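You operate a simulated robot arm through the tools that you are given. There is no shell and no other tool. Be economical: measure what you need, move in short steps, check, and stop when the job is done.

You are at the controls of a simulated robot arm. One attempt, no reset.

## Task
Mark the pots, put the cover on and switch on the plant light.
Fine: leek marker in the socket by the compost box, radish marker in the other.

Only the result counts: the job must be done as asked and must still hold three seconds after the hand-in. Knocking over, shifting, dropping, spilling or breaking anything else fails it. Lids that push on must go on centred and level and be pressed home; caps that screw on are set level and turned clockwise until they are tight.

## Robot
A 7-joint arm with a two-finger parallel gripper, fixed in place. Base frame: the origin is at the foot of the arm, x ahead of it, y to its left, z up; the work surface is at about z = 0.76. Units: m, rad, N and s.
With the tool pointing down near the work surface it reaches from about 0.2 to 0.68 m from the base axis. Its first joint turns from -1.152 to 1.152 rad. Payload 2.4 kg.
The tool frame sits at the grasp point between the pads (the TCP): z along the fingers, y along the line on which they close. The tips reach 0.03 m beyond it. Largest opening 0.094 m; finger width 0.028, thickness 0.01; the body of the gripper, 0.05 by 0.096 m, starts 0.055 m behind the TCP.
Orientation is told as [roll, pitch, yaw] about the base's x, y, z axes, in that order, counted from this pose: with the fingers straight down and closing along the base's y, the tool's x points along the base's -x, its y along +y and its z along -z.

## Interface
- The arm moves only by the tool move_arm. Its argument "series" is a list that holds one entry, the list of rows, each a list of 7 numbers: the shift along the tool's x, y, z in m, then the turn, a rotation vector about the tool's x, y, z in rad, then the gripper command, from -1 (fully open) to 1 (shut), values between in proportion. In form: [[[dx, dy, dz, ax, ay, az, claw], ...]]. A call has 1 to 8 rows; each row is the pose to reach, as a shift and turn from the pose commanded when the call began, along the tool's axes at that moment. Rows are played at 5 a second. More than 0.05 m and 0.15 rad between two rows, or a gripper value outside its range, and nothing of the call is played. A pose out of reach is approached as far as the arm can. The call stops where the force on the tool passes 70 N (or 10 N more than at its start, if that is more) or the arm is blocked; 0.2 s more then pass. The fingers move at their own pace (about 0.153 m/s each) and stop on an object; they squeeze with about 25 N. The grip force told is the motor's: it shows also when the fingers shut on nothing. Time passes only in rows, and 0.2 s behind the last, so rows that repeat a pose let the fingers close. It gives the time, the measured TCP pose, the force on the tool (base axes), the opening and the grip force at its end, in the units of the frame above (readings bear some noise), with the torque about the TCP (base axes, N m) and any sound that the robot's microphone picked up.
- Cameras (640 x 400 px; columns grow to the right, rows downward): "scene" is fixed at [0.0431, 0.4834, 1.4309]; the picture's right is [-0.66, -0.75, 0.00], its down [-0.52, 0.45, -0.73] and it looks along [0.55, -0.48, -0.68] (base axes); focal length 312 px, centre (320, 200). "wrist" rides on the gripper at [0.076, 0.014, -0.102] in the tool frame; the picture's right is [-0.18, 0.98, 0.00], its down [-0.75, -0.14, -0.64] and it looks along [-0.63, -0.12, 0.77] (tool axes); focal length 243 px, centre (320, 200). There is no depth. A picture from a camera that has moved, and an enlarged one, comes with that camera's place and axes in the base frame and with its lens.
- get_image(camera): a new picture of that camera. No time passes.
- zoom(camera, box): a new picture of the part [left, top, right, bottom] of that camera's present view, enlarged. No time passes.
- sign_off(): hands the job in; it is judged then, once.

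Go step by step. Nothing tells you positions but the pictures and the camera data: compare them with the known pose of the tool, close in by small moves and look again before you grip or let go. The budget is 120 turns and 84 pictures, counting those below and the enlarged ones. Unless the task says otherwise, let go and move clear before handing in, and close with one line.

The tools are called after "Request:" by a JSON object that holds its "api" and its "payload". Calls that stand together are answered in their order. move_arm: Moves the arm, as the interface text tells. Its arguments: {"type":"object","properties":{"series":{"type":"array"}},"required":["series"]} The other tools are called the same way: get_image (camera) takes a picture; zoom (camera, box) takes an enlarged picture of a part of a camera's view; sign_off () hands the job in.

At the start:

```text
time: 0.0
position: [0.336, 0.277, 1.1792]
ee_rot: [0.0, -0.001, -0.001]
wrist_force: [0.2, -0.5, -0.1]
wrist_torque: [0.01, -0.03, -0.03]
finger_gap: 0.0942
gripper_force: 0.1
```

scene: 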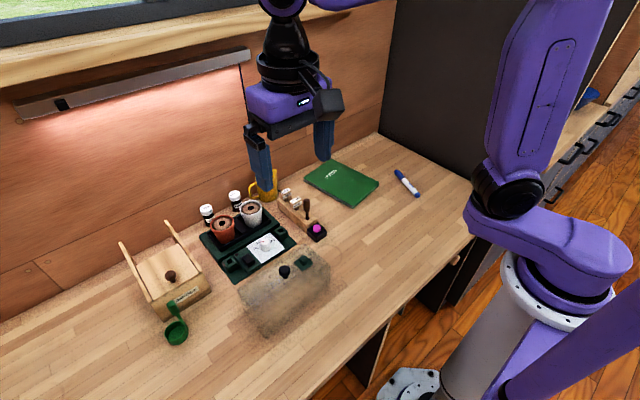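
wrist: 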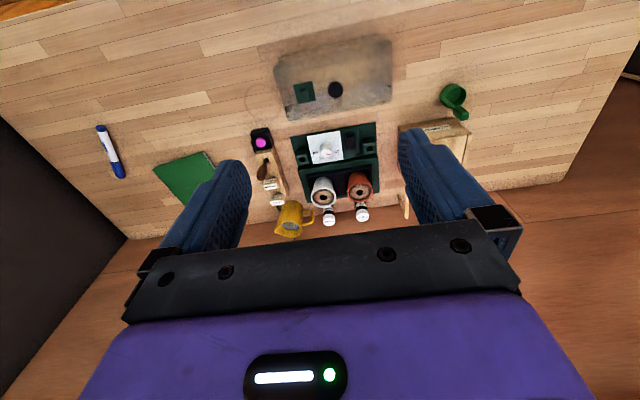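

I see a tray with two pots, a marker block, a transparent cover, a compost box and a switch-like pad. I'll zoom in to identify the details.

Request:
{"api": "zoom", "payload": {"camera": "scene", "box": [180, 170, 340, 270]}}

Request:
{"api": "zoom", "payload": {"camera": "wrist", "box": [240, 110, 400, 240]}}

Request:
{"api": "zoom", "payload": {"camera": "scene", "box": [110, 200, 340, 350]}}

```text
4.00 times, centred on (260, 220) of scene
camera zoom: at [0.0431, 0.4834, 1.4309], right [-0.66, -0.75, 0.0], down [-0.52, 0.45, -0.73], along [0.55, -0.48, -0.68], focal length 1246 px, centre (560, 120)
```

zoom: 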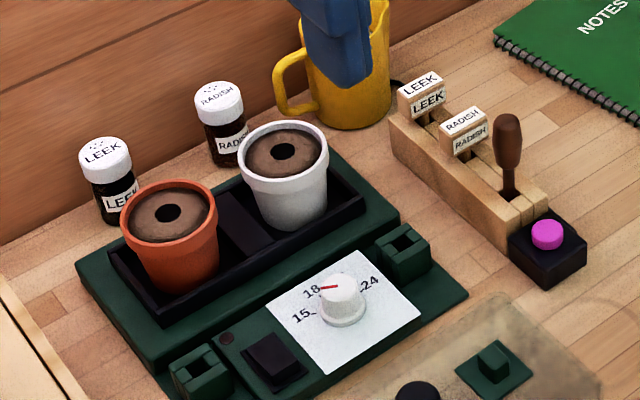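

```text
3.08 times, centred on (320, 175) of wrist
camera zoom: at [0.2611, 0.2913, 1.2815], right [0.18, 0.98, 0.0], down [0.75, -0.14, 0.64], along [0.63, -0.12, -0.77], focal length 746 px, centre (320, 277)
```

zoom: 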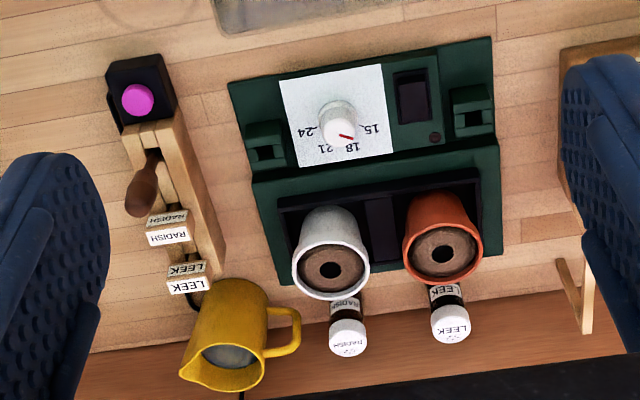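

```text
2.67 times, centred on (225, 275) of scene
camera zoom: at [0.0431, 0.4834, 1.4309], right [-0.66, -0.75, 0.0], down [-0.52, 0.45, -0.73], along [0.55, -0.48, -0.68], focal length 831 px, centre (573, 0)
```

zoom: 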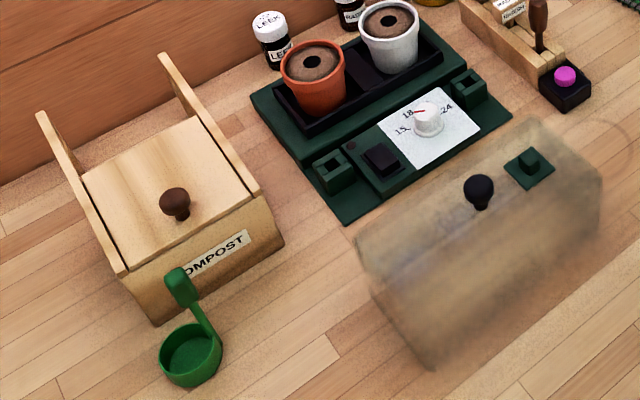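

The sockets look like the two green blocks on the tray's front edge, and the lamp switch still has to be worked out. I'll move down for a closer survey.

Request:
{"api": "move_arm", "payload": {"series": [[[-0.016, -0.012, 0.04, 0, 0, 0, -1], [-0.032, -0.024, 0.08, 0, 0, 0, -1], [-0.048, -0.036, 0.12, 0, 0, 0, -1], [-0.064, -0.047, 0.159, 0, 0, 0, -1]]]}}

Request:
{"api": "get_image", "payload": {"camera": "wrist"}}

Request:
{"api": "zoom", "payload": {"camera": "scene", "box": [0, 30, 320, 230]}}

```text
time: 1.0
position: [0.4005, 0.2311, 1.0208]
ee_rot: [0.0, -0.001, 0.001]
wrist_force: [-0.3, 0.3, 0.5]
wrist_torque: [0.0, 0.0, 0.0]
finger_gap: 0.0938
gripper_force: 0.0
```

```text
78 pictures are left
camera wrist: at [0.326, 0.2453, 1.1227], right [0.18, 0.98, 0.0], down [0.75, -0.14, 0.64], along [0.63, -0.12, -0.77], focal length 243 px, centre (320, 200)
```

wrist: 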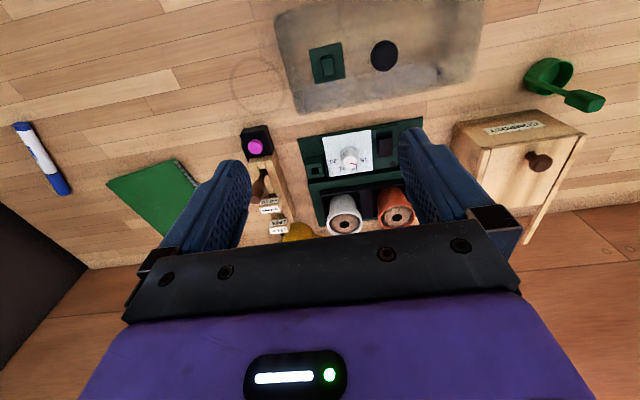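

```text
2.00 times, centred on (160, 130) of scene
camera zoom: at [0.0431, 0.4834, 1.4309], right [-0.66, -0.75, 0.0], down [-0.52, 0.45, -0.73], along [0.55, -0.48, -0.68], focal length 623 px, centre (640, 340)
```

zoom: 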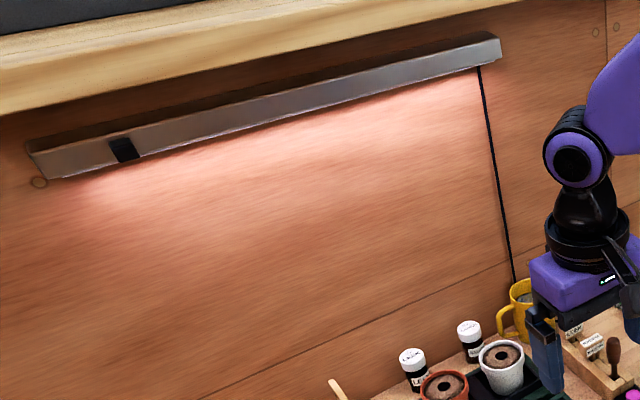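

The lamp's cord runs down behind the mug, so I'll trace where it ends.

Request:
{"api": "zoom", "payload": {"camera": "wrist", "box": [230, 110, 330, 250]}}

Request:
{"api": "zoom", "payload": {"camera": "scene", "box": [250, 160, 330, 250]}}

Request:
{"api": "zoom", "payload": {"camera": "wrist", "box": [260, 0, 500, 150]}}

Request:
{"api": "zoom", "payload": {"camera": "wrist", "box": [290, 110, 430, 240]}}

```text
2.86 times, centred on (280, 180) of wrist
camera zoom: at [0.326, 0.2453, 1.1227], right [0.18, 0.98, 0.0], down [0.75, -0.14, 0.64], along [0.63, -0.12, -0.77], focal length 693 px, centre (434, 257)
```

zoom: 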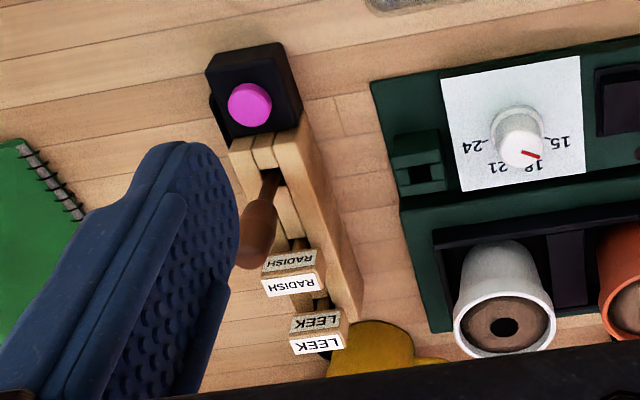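

```text
4.44 times, centred on (290, 205) of scene
camera zoom: at [0.0431, 0.4834, 1.4309], right [-0.66, -0.75, 0.0], down [-0.52, 0.45, -0.73], along [0.55, -0.48, -0.68], focal length 1385 px, centre (453, 178)
```

zoom: 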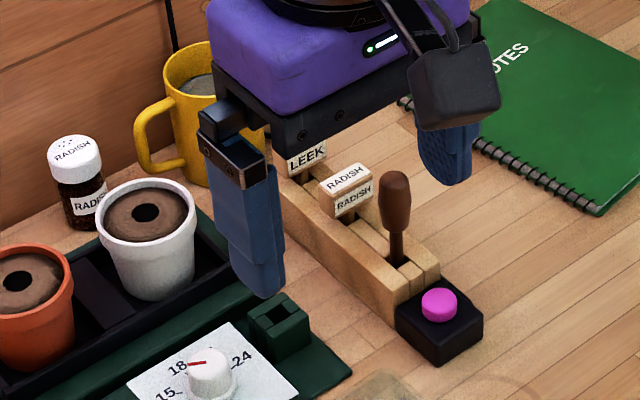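

```text
2.67 times, centred on (380, 75) of wrist
camera zoom: at [0.326, 0.2453, 1.1227], right [0.18, 0.98, 0.0], down [0.75, -0.14, 0.64], along [0.63, -0.12, -0.77], focal length 647 px, centre (160, 533)
```

zoom: 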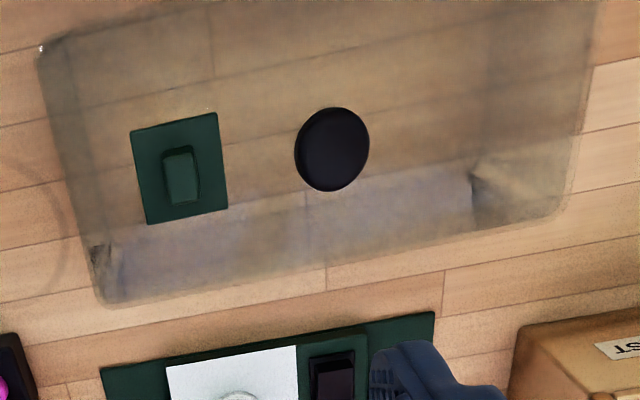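

```text
3.08 times, centred on (360, 175) of wrist
camera zoom: at [0.326, 0.2453, 1.1227], right [0.18, 0.98, 0.0], down [0.75, -0.14, 0.64], along [0.63, -0.12, -0.77], focal length 746 px, centre (197, 277)
```

zoom: 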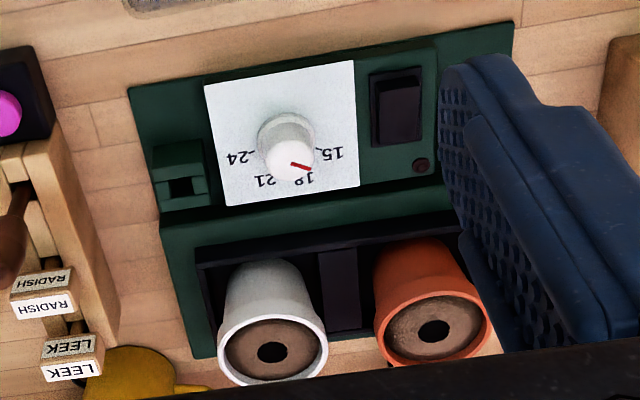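

The magenta button box may be wired to the lamp. I'll look from the far side of the marker block and check the lamp switch.

Request:
{"api": "move_arm", "payload": {"series": [[[0.0, -0.05, 0, 0, 0, 0, -1], [0.0, -0.1, 0, 0, 0, 0, -1], [0.0, -0.15, 0, 0, 0, 0, -1], [0.0, -0.2, 0, 0, 0, 0, -1]]]}}

Request:
{"api": "get_image", "payload": {"camera": "wrist"}}

Request:
{"api": "zoom", "payload": {"camera": "scene", "box": [0, 70, 120, 145]}}

Request:
{"api": "zoom", "payload": {"camera": "scene", "box": [220, 150, 340, 240]}}

```text
time: 2.0
position: [0.4023, 0.03, 1.0212]
ee_rot: [0.0, 0.001, 0.002]
wrist_force: [0.1, -0.5, 0.5]
wrist_torque: [0.01, 0.02, 0.01]
finger_gap: 0.094
gripper_force: 0.0
```

```text
72 pictures are left
camera wrist: at [0.3263, 0.0444, 1.1238], right [0.18, 0.98, 0.0], down [0.75, -0.14, 0.64], along [0.63, -0.12, -0.77], focal length 243 px, centre (320, 200)
```

wrist: 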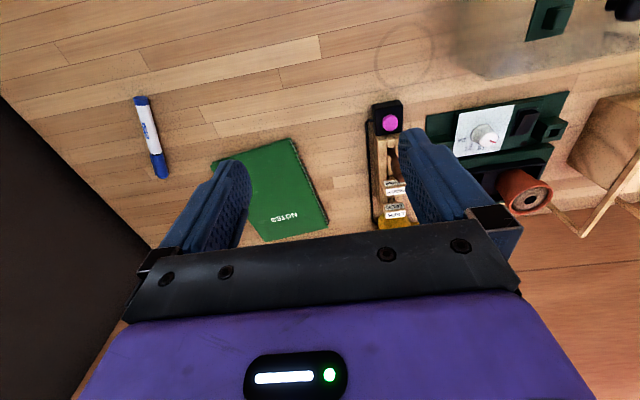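

```text
5.33 times, centred on (60, 108) of scene
camera zoom: at [0.0431, 0.4835, 1.4309], right [-0.66, -0.75, 0.0], down [-0.52, 0.45, -0.73], along [0.55, -0.48, -0.68], focal length 1662 px, centre (1707, 693)
```

zoom: 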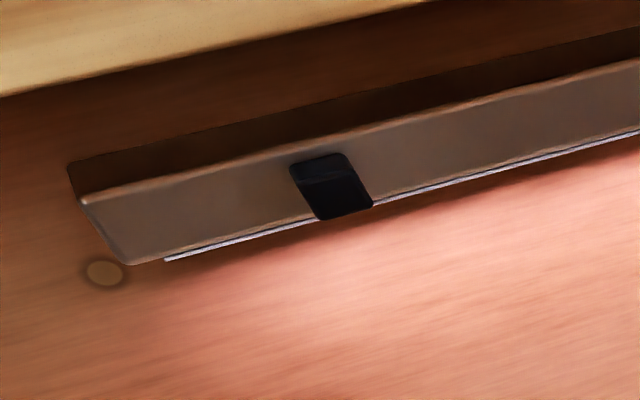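

```text
4.44 times, centred on (280, 195) of scene
camera zoom: at [0.0431, 0.4835, 1.4309], right [-0.66, -0.75, 0.0], down [-0.52, 0.45, -0.73], along [0.55, -0.48, -0.68], focal length 1385 px, centre (498, 222)
```

zoom: 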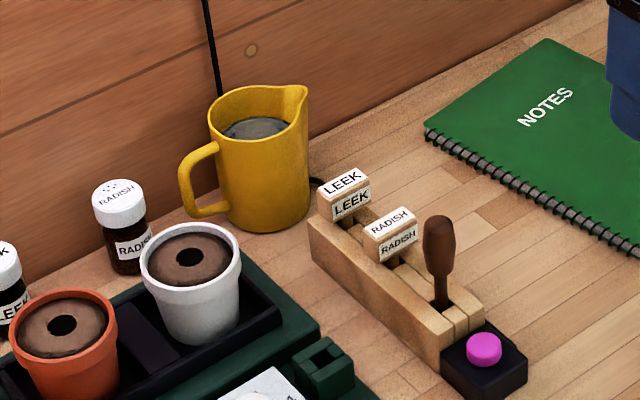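

Request:
{"api": "zoom", "payload": {"camera": "wrist", "box": [340, 80, 440, 240]}}

```text
2.50 times, centred on (390, 160) of wrist
camera zoom: at [0.3263, 0.0444, 1.1238], right [0.18, 0.98, 0.0], down [0.75, -0.14, 0.64], along [0.63, -0.12, -0.77], focal length 606 px, centre (145, 300)
```

zoom: 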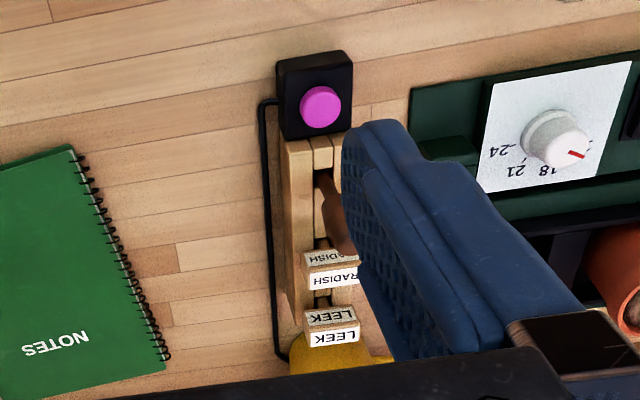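

The lamp's cord ends at the magenta button box, so that is the plant-light switch. Now I'll close in on the markers.

Request:
{"api": "move_arm", "payload": {"series": [[[-0.03, 0.025, 0.015, 0, 0, 0, -1], [-0.06, 0.05, 0.03, 0, 0, 0, -1], [-0.09, 0.075, 0.045, 0, 0, 0, -1], [-0.118, 0.09, 0.07, 0, 0, 0, -1]]]}}

Request:
{"api": "get_image", "payload": {"camera": "wrist"}}

Request:
{"api": "zoom", "payload": {"camera": "wrist", "box": [240, 130, 400, 250]}}

```text
time: 3.0
position: [0.5178, 0.1214, 0.9504]
ee_rot: [0.0, -0.002, 0.001]
wrist_force: [0.5, 0.7, 0.5]
wrist_torque: [-0.01, 0.01, 0.01]
finger_gap: 0.0941
gripper_force: 0.1
```

```text
68 pictures are left
camera wrist: at [0.4439, 0.1355, 1.0521], right [0.18, 0.98, 0.0], down [0.75, -0.14, 0.64], along [0.63, -0.12, -0.77], focal length 243 px, centre (320, 200)
```

wrist: 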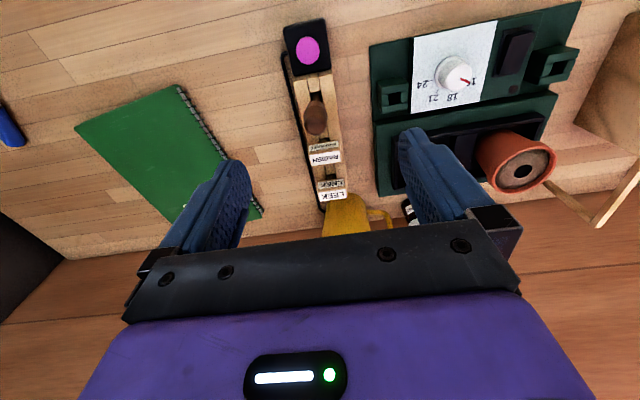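

```text
3.33 times, centred on (320, 190) of wrist
camera zoom: at [0.4439, 0.1355, 1.0521], right [0.18, 0.98, 0.0], down [0.75, -0.14, 0.64], along [0.63, -0.12, -0.77], focal length 809 px, centre (320, 233)
```

zoom: 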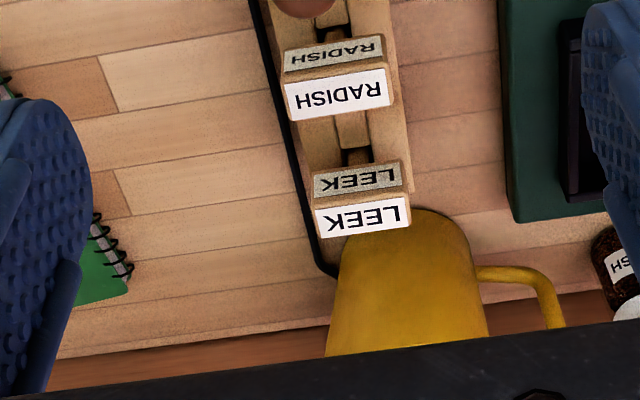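

Both marker heads sit at about y 0.117, with leek near x 0.625 and radish near x 0.574. Next I'll look at the sockets in detail.

Request:
{"api": "zoom", "payload": {"camera": "wrist", "box": [360, 30, 480, 120]}}

Request:
{"api": "zoom", "payload": {"camera": "wrist", "box": [490, 20, 610, 110]}}

Request:
{"api": "zoom", "payload": {"camera": "scene", "box": [210, 215, 310, 285]}}

Request:
{"api": "zoom", "payload": {"camera": "scene", "box": [270, 170, 340, 250]}}

```text
4.44 times, centred on (420, 75) of wrist
camera zoom: at [0.4439, 0.1355, 1.0521], right [0.18, 0.98, 0.0], down [0.75, -0.14, 0.64], along [0.63, -0.12, -0.77], focal length 1078 px, centre (-124, 756)
```

zoom: 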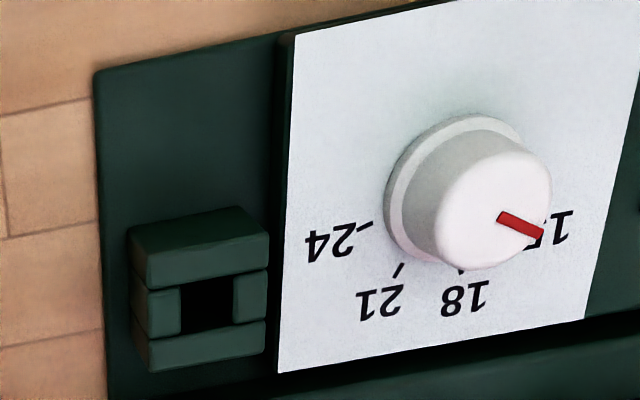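

```text
4.44 times, centred on (550, 65) of wrist
camera zoom: at [0.4439, 0.1355, 1.0521], right [0.18, 0.98, 0.0], down [0.75, -0.14, 0.64], along [0.63, -0.12, -0.77], focal length 1078 px, centre (-702, 800)
```

zoom: 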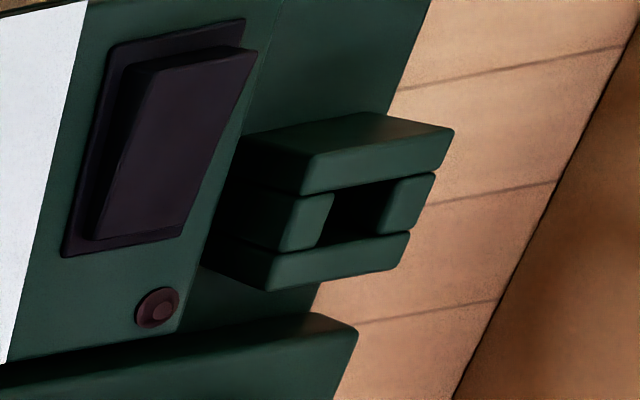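

```text
5.71 times, centred on (260, 250) of scene
camera zoom: at [0.0431, 0.4834, 1.4309], right [-0.66, -0.75, 0.0], down [-0.52, 0.45, -0.73], along [0.55, -0.48, -0.68], focal length 1780 px, centre (663, -86)
```

zoom: 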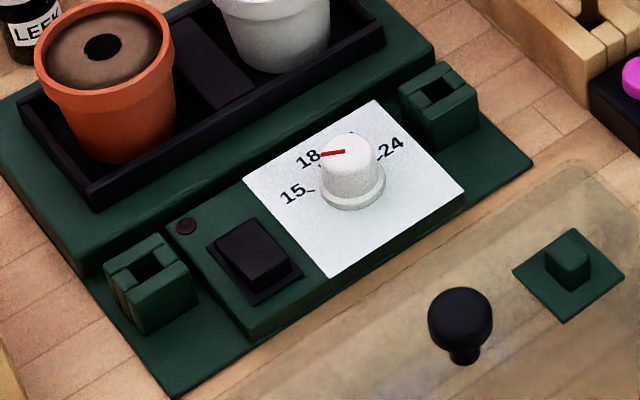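

```text
5.00 times, centred on (305, 210) of scene
camera zoom: at [0.0431, 0.4834, 1.4309], right [-0.66, -0.75, 0.0], down [-0.52, 0.45, -0.73], along [0.55, -0.48, -0.68], focal length 1558 px, centre (395, 150)
```

zoom: 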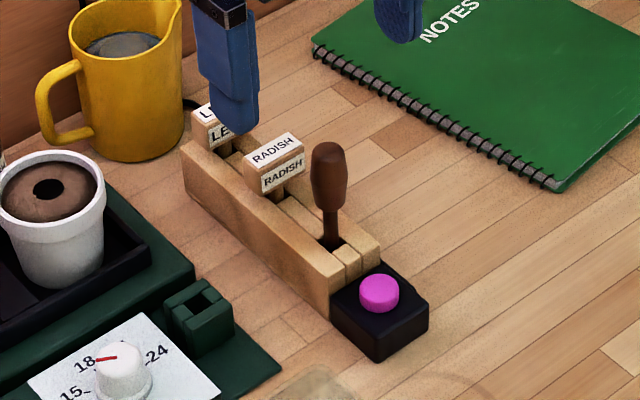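

Each socket is a small green block with a square hole. I'll go above the leek marker and look from close up.

Request:
{"api": "move_arm", "payload": {"series": [[[-0.035, -0.002, 0.02, 0, 0, 0, -0.6], [-0.07, -0.004, 0.04, 0, 0, 0, -0.4], [-0.107, -0.005, 0.07, 0, 0, 0, -0.4], [-0.107, -0.005, 0.075, 0, 0, 0, -0.4]]]}}

Request:
{"api": "get_image", "payload": {"camera": "wrist"}}

Request:
{"api": "zoom", "payload": {"camera": "scene", "box": [240, 140, 340, 230]}}

```text
time: 4.0
position: [0.6262, 0.1129, 0.8742]
ee_rot: [0.002, 0.002, 0.001]
wrist_force: [0.1, -0.3, -0.4]
wrist_torque: [0.03, 0.0, -0.02]
finger_gap: 0.0659
gripper_force: 0.0
```

```text
62 pictures are left
camera wrist: at [0.5513, 0.1281, 0.977], right [0.18, 0.98, 0.0], down [0.75, -0.14, 0.64], along [0.63, -0.12, -0.77], focal length 243 px, centre (320, 200)
```

wrist: 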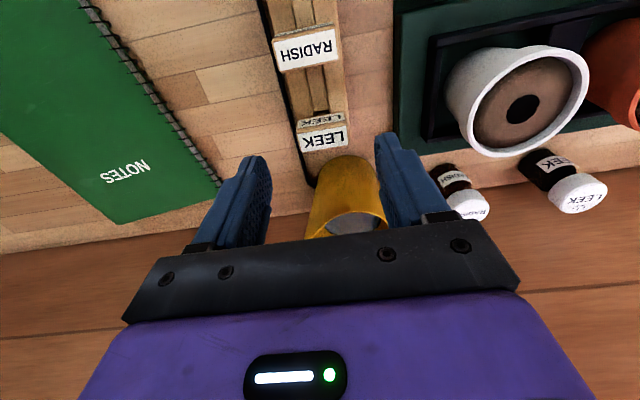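

```text
4.44 times, centred on (290, 185) of scene
camera zoom: at [0.0432, 0.4834, 1.4309], right [-0.66, -0.75, 0.0], down [-0.52, 0.45, -0.73], along [0.55, -0.48, -0.68], focal length 1385 px, centre (453, 267)
```

zoom: 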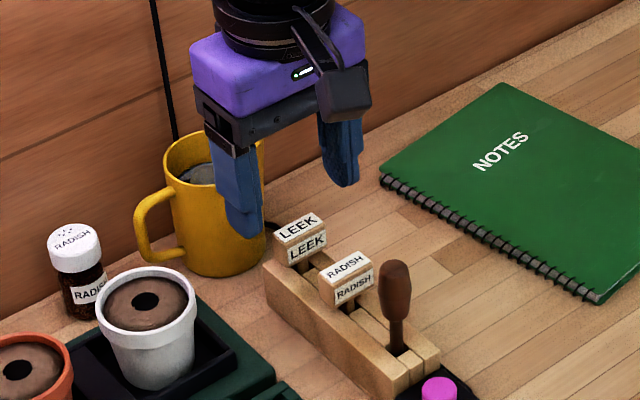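

The leek head top is at about (0.624, 0.116, 0.826). I'll descend so the tips stay above the block, then grip.

Request:
{"api": "move_arm", "payload": {"series": [[[0.001, 0.003, 0.02, 0, 0, 0, -0.4], [0.002, 0.003, 0.035, 0, 0, 0, -0.4], [0.002, 0.003, 0.045, 0, 0, 0, -0.4]]]}}

Request:
{"api": "get_image", "payload": {"camera": "wrist"}}

Request:
{"api": "zoom", "payload": {"camera": "scene", "box": [250, 160, 330, 230]}}

```text
time: 4.8
position: [0.6232, 0.1179, 0.8306]
ee_rot: [0.0, 0.001, 0.001]
wrist_force: [-0.8, -0.3, -0.2]
wrist_torque: [0.0, -0.03, -0.01]
finger_gap: 0.0656
gripper_force: 0.0
```

```text
60 pictures are left
camera wrist: at [0.548, 0.1325, 0.9316], right [0.18, 0.98, 0.0], down [0.75, -0.14, 0.64], along [0.63, -0.12, -0.77], focal length 243 px, centre (320, 200)
```

wrist: 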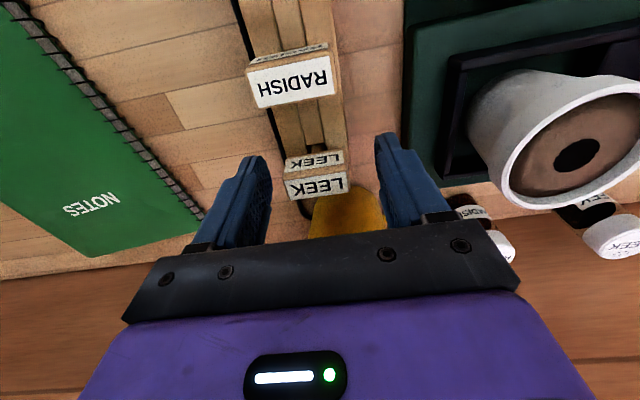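

```text
5.71 times, centred on (290, 195) of scene
camera zoom: at [0.0431, 0.4834, 1.4309], right [-0.66, -0.75, 0.0], down [-0.52, 0.45, -0.73], along [0.55, -0.48, -0.68], focal length 1780 px, centre (491, 229)
```

zoom: 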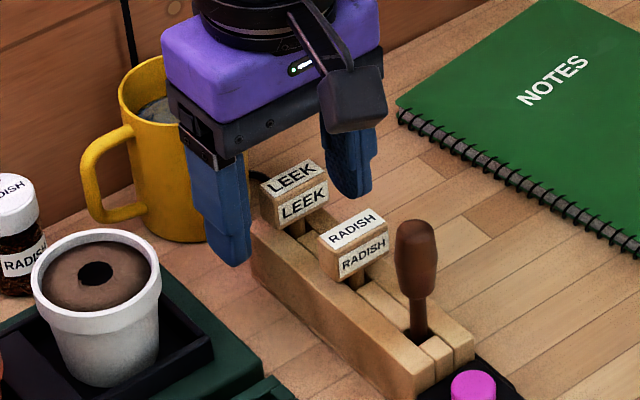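

The head sits between the fingers and the tips clear the block. I'll shift 2 mm and close.

Request:
{"api": "move_arm", "payload": {"series": [[[0.0, -0.002, 0, 0, 0, 0, -0.4], [0, -0.002, 0.002, 0, 0, 0, 0.3], [0, -0.002, 0.002, 0, 0, 0, 1], [0, -0.002, 0.002, 0, 0, 0, 1]]]}}

Request:
{"api": "get_image", "payload": {"camera": "wrist"}}

```text
time: 5.8
position: [0.6243, 0.1163, 0.8282]
ee_rot: [-0.002, 0.0, 0.001]
wrist_force: [-1.5, -0.3, 14.2]
wrist_torque: [0.01, 0.18, -0.04]
finger_gap: 0.036
gripper_force: 25.2
```

```text
58 pictures are left
camera wrist: at [0.548, 0.1306, 0.9303], right [0.18, 0.98, 0.0], down [0.75, -0.14, 0.64], along [0.63, -0.12, -0.77], focal length 243 px, centre (320, 200)
```

wrist: 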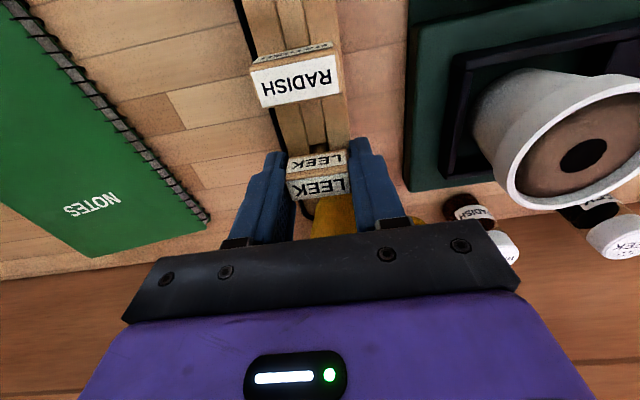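

The leek marker is gripped at a 36 mm gap, with light contact on the block. I'll lift straight up.

Request:
{"api": "move_arm", "payload": {"series": [[[0, 0, -0.02, 0, 0, 0, 1], [0, 0, -0.05, 0, 0, 0, 1], [0, 0, -0.09, 0, 0, 0, 1], [0, 0, -0.12, 0, 0, 0, 1]]]}}

Request:
{"api": "get_image", "payload": {"camera": "wrist"}}

Request:
{"api": "zoom", "payload": {"camera": "scene", "box": [240, 120, 340, 230]}}

```text
time: 6.8
position: [0.6213, 0.1162, 0.9489]
ee_rot: [0.001, 0.0, -0.001]
wrist_force: [-1.0, 0.2, 0.0]
wrist_torque: [-0.01, -0.02, 0.03]
finger_gap: 0.0363
gripper_force: 25.4
```

```text
57 pictures are left
camera wrist: at [0.5468, 0.1305, 1.0517], right [0.18, 0.98, 0.0], down [0.75, -0.14, 0.64], along [0.63, -0.12, -0.77], focal length 243 px, centre (320, 200)
```

wrist: 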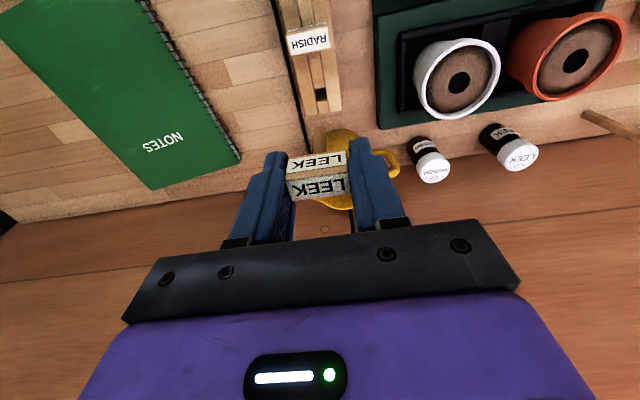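

```text
3.64 times, centred on (290, 175) of scene
camera zoom: at [0.0431, 0.4834, 1.4309], right [-0.66, -0.75, 0.0], down [-0.52, 0.45, -0.73], along [0.55, -0.48, -0.68], focal length 1133 px, centre (429, 291)
```

zoom: 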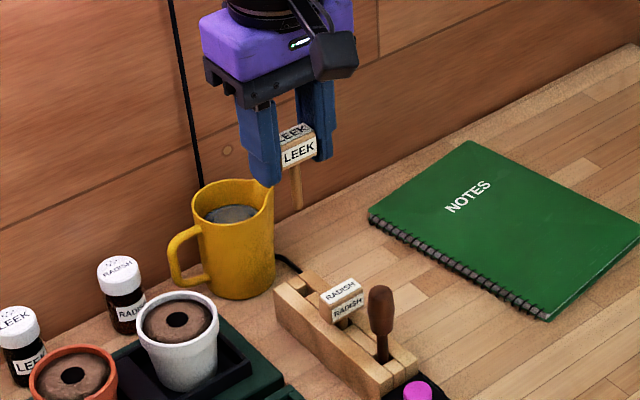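

The marker is held straight, its stem about 45 mm long. I'll carry it over the socket by the compost box, near (0.535, 0.349).

Request:
{"api": "move_arm", "payload": {"series": [[[0.03, 0.03, -0.01, 0, 0, 0, 1], [0.06, 0.07, -0.01, 0, 0, 0, 1], [0.087, 0.11, -0.01, 0, 0, 0, 1], [0.087, 0.155, -0.01, 0, 0, 0, 1], [0.087, 0.2, -0.01, 0, 0, 0, 1], [0.087, 0.233, -0.01, 0, 0, 0, 1], [0.087, 0.233, 0.02, 0, 0, 0, 1], [0.087, 0.233, 0.04, 0, 0, 0, 1]]]}}

Request:
{"api": "get_image", "payload": {"camera": "wrist"}}

Request:
{"api": "zoom", "payload": {"camera": "scene", "box": [180, 180, 280, 280]}}

```text
time: 8.6
position: [0.5363, 0.3499, 0.9076]
ee_rot: [0.001, -0.002, 0.0]
wrist_force: [0.1, -0.4, -1.0]
wrist_torque: [0.03, 0.01, -0.01]
finger_gap: 0.0364
gripper_force: 24.9
```

```text
55 pictures are left
camera wrist: at [0.4616, 0.3639, 1.0107], right [0.18, 0.98, 0.0], down [0.75, -0.14, 0.64], along [0.63, -0.12, -0.77], focal length 243 px, centre (320, 200)
```

wrist: 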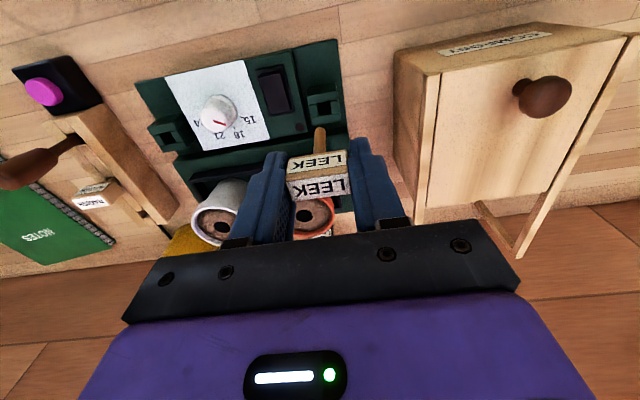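

```text
4.00 times, centred on (230, 230) of scene
camera zoom: at [0.0431, 0.4835, 1.4309], right [-0.66, -0.75, 0.0], down [-0.52, 0.45, -0.73], along [0.55, -0.48, -0.68], focal length 1246 px, centre (680, 80)
```

zoom: 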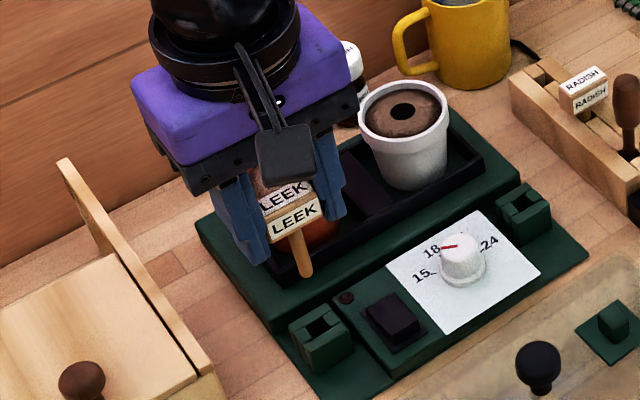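

I'll zoom in to compare the stem tip with the hole.

Request:
{"api": "zoom", "payload": {"camera": "wrist", "box": [270, 70, 370, 170]}}

Request:
{"api": "zoom", "payload": {"camera": "scene", "box": [235, 215, 285, 275]}}

```text
4.00 times, centred on (320, 120) of wrist
camera zoom: at [0.4616, 0.3639, 1.0107], right [0.18, 0.98, 0.0], down [0.75, -0.14, 0.64], along [0.63, -0.12, -0.77], focal length 970 px, centre (320, 520)
```

zoom: 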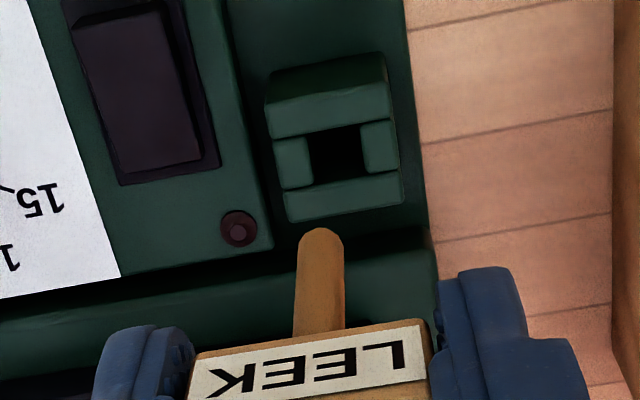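

```text
6.67 times, centred on (260, 245) of scene
camera zoom: at [0.0431, 0.4835, 1.4309], right [-0.66, -0.75, 0.0], down [-0.52, 0.45, -0.73], along [0.55, -0.48, -0.68], focal length 2077 px, centre (720, -100)
```

zoom: 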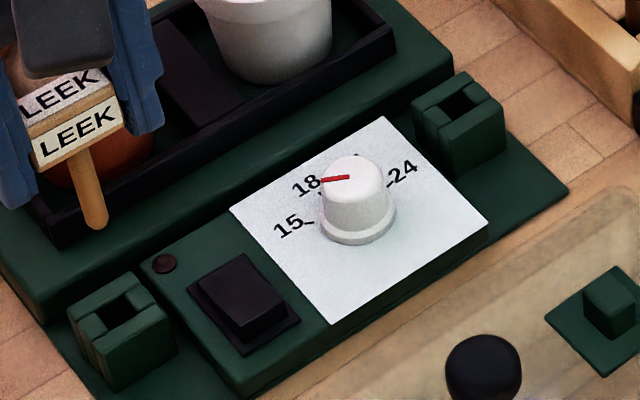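

The hole reads about 4 mm further in y. I'll correct that, lower the tip to just above the socket and look again.

Request:
{"api": "move_arm", "payload": {"series": [[[0.001, 0.004, 0.01, 0, 0, 0, 1], [0.001, 0.004, 0.033, 0, 0, 0, 1], [0.001, 0.004, 0.033, 0, 0, 0, 1]]]}}

Request:
{"api": "zoom", "payload": {"camera": "wrist", "box": [270, 70, 370, 170]}}

Request:
{"api": "zoom", "payload": {"camera": "scene", "box": [220, 225, 270, 285]}}

```text
time: 9.4
position: [0.5357, 0.3531, 0.876]
ee_rot: [0.0, 0.001, -0.001]
wrist_force: [-0.2, 0.4, -0.3]
wrist_torque: [-0.02, 0.0, 0.03]
finger_gap: 0.0362
gripper_force: 25.5
```

```text
4.00 times, centred on (320, 120) of wrist
camera zoom: at [0.4603, 0.3678, 0.9783], right [0.18, 0.98, 0.0], down [0.75, -0.14, 0.64], along [0.63, -0.12, -0.77], focal length 970 px, centre (320, 520)
```

zoom: 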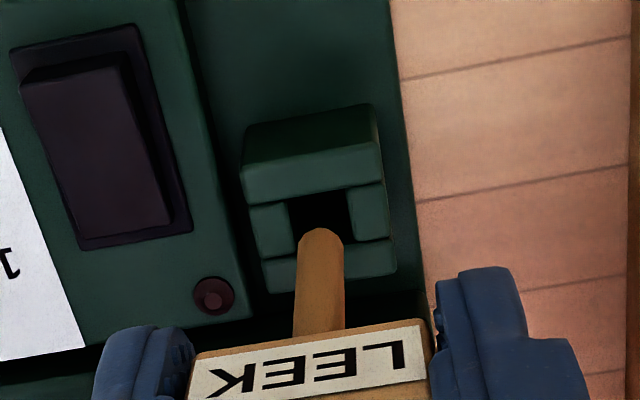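

```text
6.67 times, centred on (245, 255) of scene
camera zoom: at [0.0431, 0.4834, 1.4309], right [-0.66, -0.75, 0.0], down [-0.52, 0.45, -0.73], along [0.55, -0.48, -0.68], focal length 2077 px, centre (820, -167)
```

zoom: 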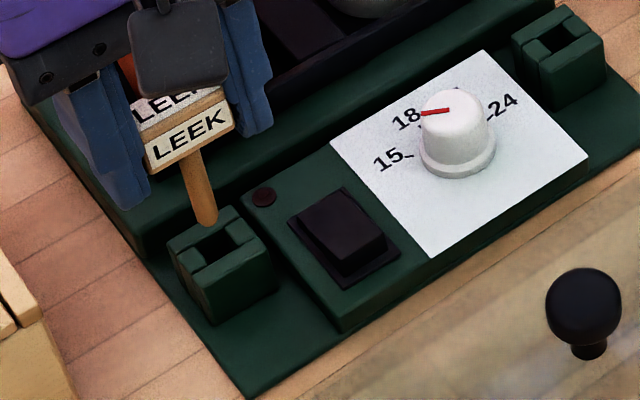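

The tip is about 13 mm above the hole and well aligned. I'll nudge x back 1 mm and descend another 11 mm.

Request:
{"api": "move_arm", "payload": {"series": [[[0.0013, -0.0005, 0.005, 0, 0, 0, 1], [0.0013, -0.0005, 0.011, 0, 0, 0, 1], [0.0013, -0.0005, 0.011, 0, 0, 0, 1]]]}}

Request:
{"api": "zoom", "payload": {"camera": "wrist", "box": [280, 90, 360, 160]}}

Request:
{"api": "zoom", "payload": {"camera": "scene", "box": [230, 235, 270, 285]}}

```text
time: 10.2
position: [0.5339, 0.3528, 0.8643]
ee_rot: [-0.001, 0.0, 0.0]
wrist_force: [-0.4, -0.2, -0.3]
wrist_torque: [0.03, 0.0, -0.04]
finger_gap: 0.0363
gripper_force: 25.3
```

```text
5.71 times, centred on (320, 125) of wrist
camera zoom: at [0.459, 0.3671, 0.9669], right [0.18, 0.98, 0.0], down [0.75, -0.14, 0.64], along [0.63, -0.12, -0.77], focal length 1386 px, centre (320, 629)
```

zoom: 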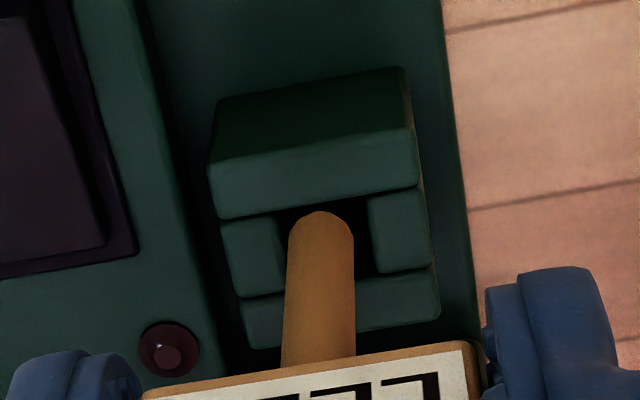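

```text
8.00 times, centred on (250, 260) of scene
camera zoom: at [0.0431, 0.4834, 1.4309], right [-0.66, -0.75, 0.0], down [-0.52, 0.45, -0.73], along [0.55, -0.48, -0.68], focal length 2492 px, centre (880, -280)
```

zoom: 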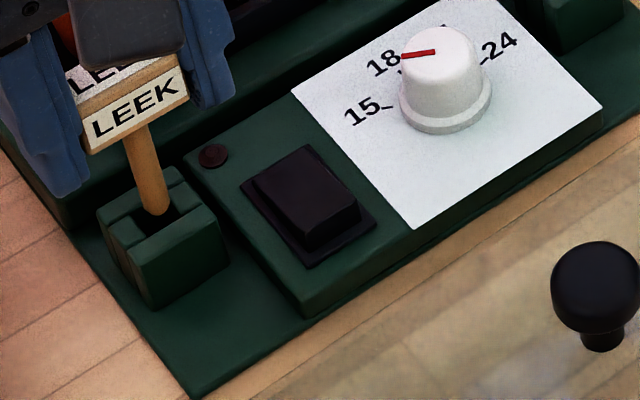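

The tip is at the hole mouth and centred to within about a millimetre. I'll lower it in.

Request:
{"api": "move_arm", "payload": {"series": [[[0.0, 0.0006, 0.004, 0, 0, 0, 1], [0.0, 0.0006, 0.008, 0, 0, 0, 1], [0.0, 0.0006, 0.011, 0, 0, 0, 1]]]}}

Request:
{"api": "zoom", "payload": {"camera": "scene", "box": [230, 235, 270, 285]}}

Request:
{"api": "zoom", "payload": {"camera": "wrist", "box": [280, 90, 360, 160]}}

```text
time: 11.0
position: [0.5345, 0.3521, 0.8544]
ee_rot: [-0.002, 0.0, 0.0]
wrist_force: [-1.9, -1.0, 5.8]
wrist_torque: [-0.04, 0.15, -0.01]
finger_gap: 0.0361
gripper_force: 24.8
```

```text
8.00 times, centred on (250, 260) of scene
camera zoom: at [0.043, 0.4833, 1.431], right [-0.66, -0.75, 0.0], down [-0.52, 0.45, -0.73], along [0.55, -0.48, -0.68], focal length 2492 px, centre (880, -280)
```

zoom: 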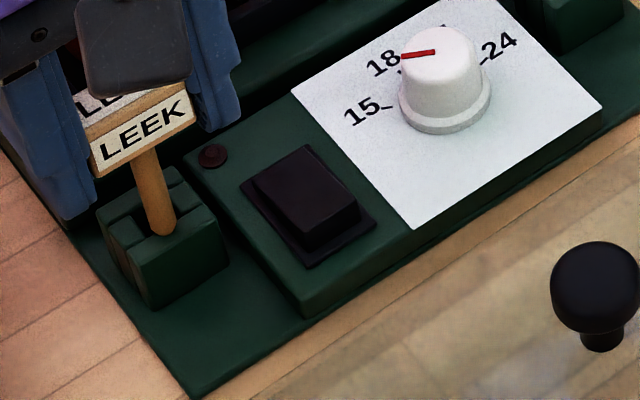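

```text
5.71 times, centred on (320, 125) of wrist
camera zoom: at [0.4587, 0.3672, 0.9566], right [0.18, 0.98, 0.0], down [0.75, -0.14, 0.64], along [0.63, -0.12, -0.77], focal length 1386 px, centre (320, 629)
```

zoom: 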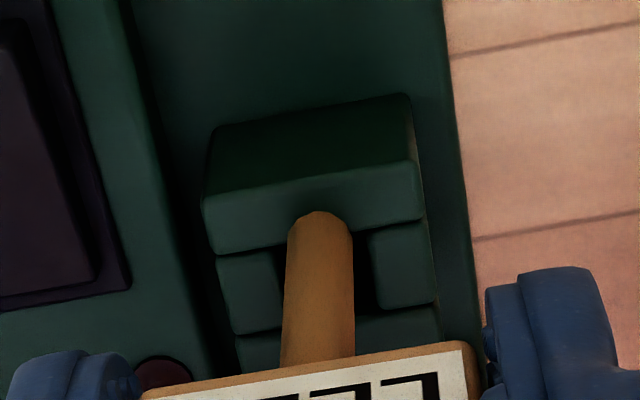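

The tip caught the front wall of the socket. I'll lift it, move 3 mm forward and recheck.

Request:
{"api": "move_arm", "payload": {"series": [[[0.0, 0.0, -0.006, 0, 0, 0, 1], [-0.003, -0.001, -0.006, 0, 0, 0, 1], [-0.003, -0.001, -0.006, 0, 0, 0, 1]]]}}

Request:
{"api": "zoom", "payload": {"camera": "scene", "box": [215, 245, 245, 275]}}

Request:
{"api": "zoom", "payload": {"camera": "wrist", "box": [280, 90, 360, 160]}}

```text
time: 11.8
position: [0.5367, 0.3524, 0.8598]
ee_rot: [-0.002, 0.0, -0.001]
wrist_force: [-0.9, 0.2, 0.1]
wrist_torque: [-0.03, 0.01, 0.0]
finger_gap: 0.0361
gripper_force: 24.8
```

```text
13.33 times, centred on (230, 260) of scene
camera zoom: at [0.0431, 0.4834, 1.4309], right [-0.66, -0.75, 0.0], down [-0.52, 0.45, -0.73], along [0.55, -0.48, -0.68], focal length 4154 px, centre (1520, -600)
```

zoom: 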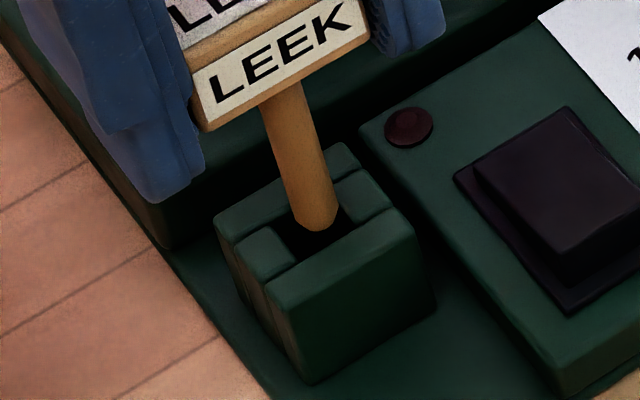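

```text
5.71 times, centred on (320, 125) of wrist
camera zoom: at [0.4619, 0.3666, 0.9616], right [0.18, 0.98, 0.0], down [0.75, -0.14, 0.64], along [0.63, -0.12, -0.77], focal length 1386 px, centre (320, 629)
```

zoom: 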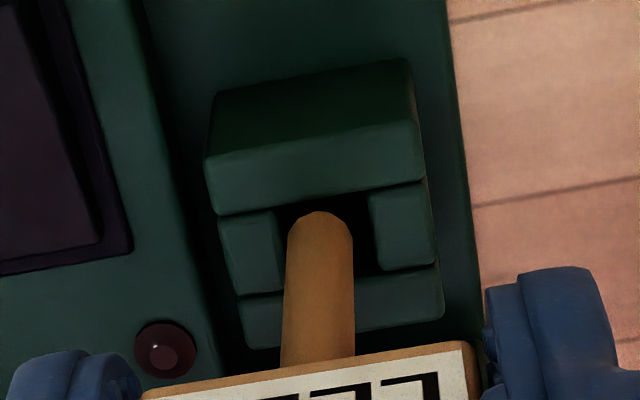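

At this height the tip still needs about 4 mm more in +x. I'll shift and go down in small steps.

Request:
{"api": "move_arm", "payload": {"series": [[[-0.0037, -0.0005, 0, 0, 0, 0, 1], [-0.0037, -0.0005, 0.003, 0, 0, 0, 1], [-0.0037, -0.0005, 0.007, 0, 0, 0, 1], [-0.0037, -0.0005, 0.01, 0, 0, 0, 1]]]}}

Request:
{"api": "zoom", "payload": {"camera": "scene", "box": [215, 245, 245, 275]}}

Request:
{"api": "zoom", "payload": {"camera": "wrist", "box": [280, 90, 360, 160]}}

```text
time: 12.8
position: [0.5415, 0.3525, 0.8493]
ee_rot: [-0.001, 0.0, 0.0]
wrist_force: [0.2, 0.8, -0.1]
wrist_torque: [0.0, -0.03, -0.02]
finger_gap: 0.0361
gripper_force: 25.2
```

```text
13.33 times, centred on (230, 260) of scene
camera zoom: at [0.0431, 0.4834, 1.4309], right [-0.66, -0.75, 0.0], down [-0.52, 0.45, -0.73], along [0.55, -0.48, -0.68], focal length 4154 px, centre (1520, -600)
```

zoom: 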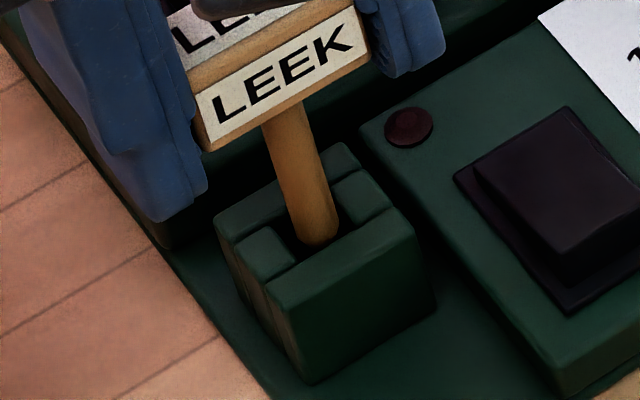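

```text
5.71 times, centred on (320, 125) of wrist
camera zoom: at [0.4656, 0.3663, 0.9519], right [0.18, 0.98, 0.0], down [0.75, -0.14, 0.64], along [0.63, -0.12, -0.77], focal length 1386 px, centre (320, 629)
```

zoom: 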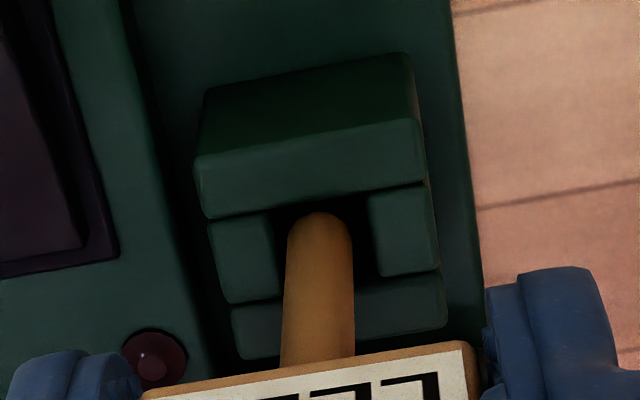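

There is no contact below the earlier touch height, so the tip is entering. I'll continue down.

Request:
{"api": "move_arm", "payload": {"series": [[[0, 0, 0.004, 0, 0, 0, 1], [0, 0, 0.008, 0, 0, 0, 1], [0, 0, 0.012, 0, 0, 0, 1]]]}}

Request:
{"api": "zoom", "payload": {"camera": "scene", "box": [215, 245, 245, 275]}}

Request:
{"api": "zoom", "payload": {"camera": "wrist", "box": [280, 90, 360, 160]}}

```text
time: 13.6
position: [0.5411, 0.3507, 0.8372]
ee_rot: [0.001, -0.001, 0.0]
wrist_force: [0.0, -0.9, -1.0]
wrist_torque: [0.01, 0.03, 0.01]
finger_gap: 0.0361
gripper_force: 24.8
```

```text
13.33 times, centred on (230, 260) of scene
camera zoom: at [0.0431, 0.4834, 1.4309], right [-0.66, -0.75, 0.0], down [-0.52, 0.45, -0.73], along [0.55, -0.48, -0.68], focal length 4154 px, centre (1520, -600)
```

zoom: 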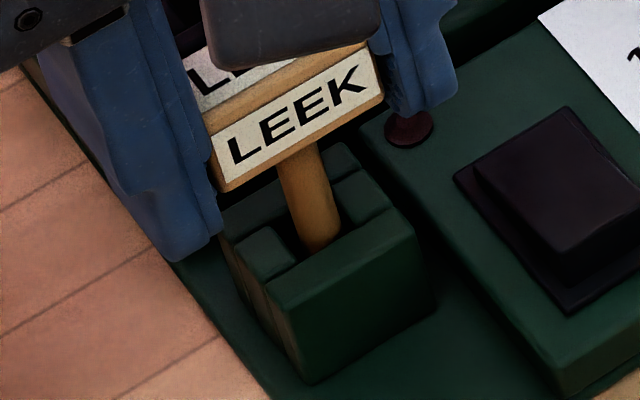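

```text
5.71 times, centred on (320, 125) of wrist
camera zoom: at [0.4655, 0.3662, 0.94], right [0.18, 0.98, 0.0], down [0.75, -0.14, 0.64], along [0.63, -0.12, -0.77], focal length 1386 px, centre (320, 629)
```

zoom: 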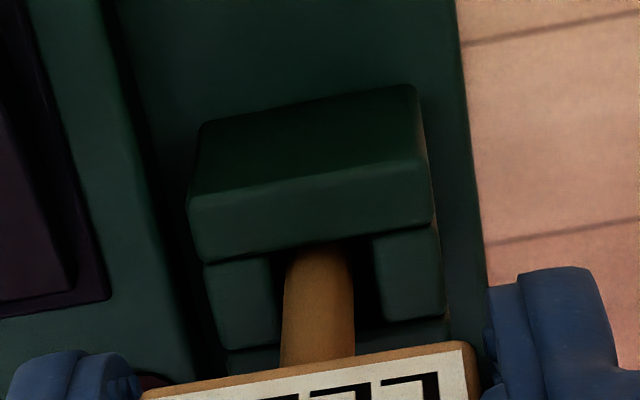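

The stem is sliding in. I'll go on down until it bottoms out.

Request:
{"api": "move_arm", "payload": {"series": [[[0, 0, 0.003, 0, 0, 0, 1], [0, 0, 0.006, 0, 0, 0, 1], [0, 0, 0.008, 0, 0, 0, 1]]]}}

```text
time: 14.4
position: [0.5412, 0.3518, 0.8293]
ee_rot: [0.0, -0.002, -0.001]
wrist_force: [-0.2, 0.5, 0.2]
wrist_torque: [0.01, -0.01, 0.0]
finger_gap: 0.0362
gripper_force: 24.9
```

Request:
{"api": "move_arm", "payload": {"series": [[[0, 0, 0.003, 0, 0, 0, 1], [0, 0, 0.006, 0, 0, 0, 1], [0, 0, 0.006, 0, 0, 0, 1]]]}}

Request:
{"api": "zoom", "payload": {"camera": "scene", "box": [215, 235, 265, 275]}}

```text
time: 15.2
position: [0.5429, 0.3509, 0.8249]
ee_rot: [0.003, -0.004, -0.001]
wrist_force: [-0.2, -0.3, 23.7]
wrist_torque: [-0.01, 0.13, -0.02]
finger_gap: 0.0365
gripper_force: 24.9
```

```text
10.00 times, centred on (240, 255) of scene
camera zoom: at [0.0427, 0.4832, 1.431], right [-0.66, -0.75, 0.0], down [-0.52, 0.45, -0.73], along [0.55, -0.48, -0.68], focal length 3115 px, centre (1120, -350)
```

zoom: 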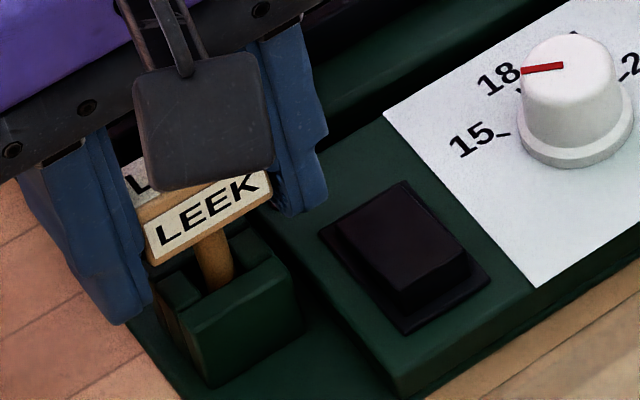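

The stem has bottomed out at about 24 N. I'll relax the push, open slightly and rise.

Request:
{"api": "move_arm", "payload": {"series": [[[0, 0, -0.003, 0, 0, 0, 1], [0, 0, -0.003, 0, 0, 0, 0.0], [0, 0, -0.003, 0, 0, 0, 0.0]]]}}

Request:
{"api": "move_arm", "payload": {"series": [[[0, 0, -0.015, 0, 0, 0, 0.0], [0, 0, -0.04, 0, 0, 0, 0.0], [0, 0, -0.08, 0, 0, 0, 0.0], [0, 0, -0.12, 0, 0, 0, -0.3]]]}}

Request:
{"api": "get_image", "payload": {"camera": "wrist"}}

Request:
{"api": "zoom", "payload": {"camera": "scene", "box": [180, 190, 300, 280]}}

```text
time: 16.0
position: [0.5406, 0.3519, 0.8257]
ee_rot: [-0.001, 0.002, -0.001]
wrist_force: [0.1, 0.1, 0.1]
wrist_torque: [-0.02, 0.04, 0.01]
finger_gap: 0.0472
gripper_force: 0.1
```

```text
time: 17.0
position: [0.5412, 0.3502, 0.9441]
ee_rot: [0.001, 0.001, 0.001]
wrist_force: [-0.2, -0.9, -0.4]
wrist_torque: [0.03, 0.01, -0.01]
finger_gap: 0.0609
gripper_force: 0.1
```

```text
38 pictures are left
camera wrist: at [0.4668, 0.3641, 1.0465], right [0.18, 0.98, 0.0], down [0.75, -0.14, 0.64], along [0.63, -0.12, -0.77], focal length 243 px, centre (320, 200)
```

wrist: 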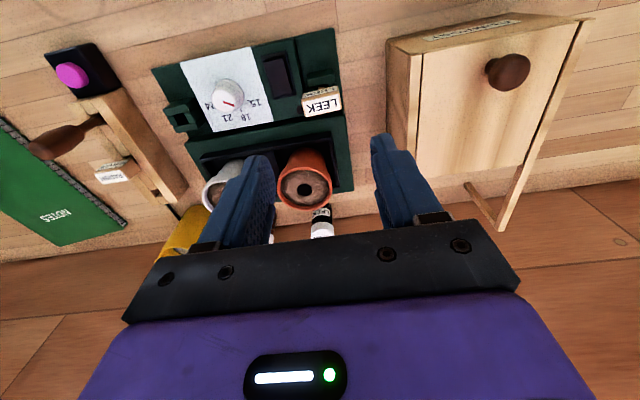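

```text
4.44 times, centred on (240, 235) of scene
camera zoom: at [0.0431, 0.4834, 1.4309], right [-0.66, -0.75, 0.0], down [-0.52, 0.45, -0.73], along [0.55, -0.48, -0.68], focal length 1385 px, centre (676, 44)
```

zoom: 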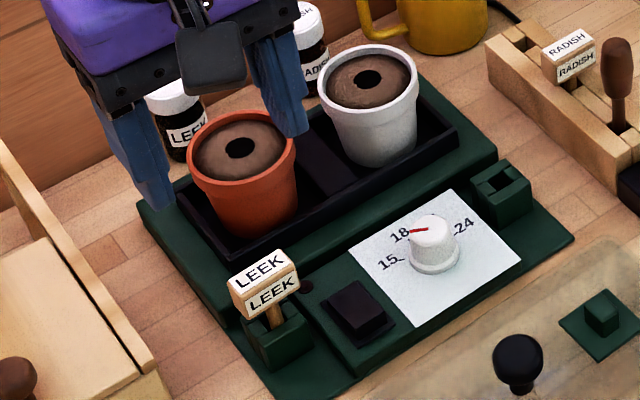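

The leek marker is seated. Next is the radish marker at about (0.574, 0.116).

Request:
{"api": "move_arm", "payload": {"series": [[[0.0, -0.045, 0, 0, 0, 0, -0.4], [-0.01, -0.09, 0, 0, 0, 0, -0.4], [-0.02, -0.135, 0, 0, 0, 0, -0.4], [-0.03, -0.18, 0, 0, 0, 0, -0.4], [-0.033, -0.225, 0.0, 0, 0, 0, -0.4], [-0.033, -0.234, 0.03, 0, 0, 0, -0.4], [-0.033, -0.234, 0.07, 0, 0, 0, -0.4]]]}}

Request:
{"api": "get_image", "payload": {"camera": "wrist"}}

```text
time: 18.6
position: [0.5751, 0.1167, 0.8753]
ee_rot: [0.0, -0.003, 0.001]
wrist_force: [0.2, 0.2, -0.7]
wrist_torque: [-0.01, 0.01, 0.03]
finger_gap: 0.0658
gripper_force: 0.2
```

```text
36 pictures are left
camera wrist: at [0.4991, 0.1309, 0.9775], right [0.18, 0.98, 0.0], down [0.75, -0.14, 0.64], along [0.63, -0.12, -0.77], focal length 243 px, centre (320, 200)
```

wrist: 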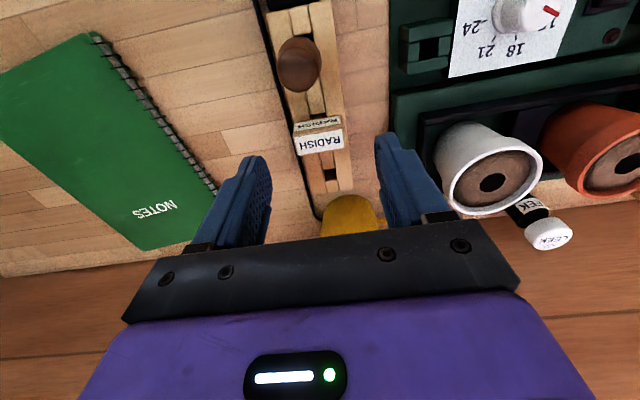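

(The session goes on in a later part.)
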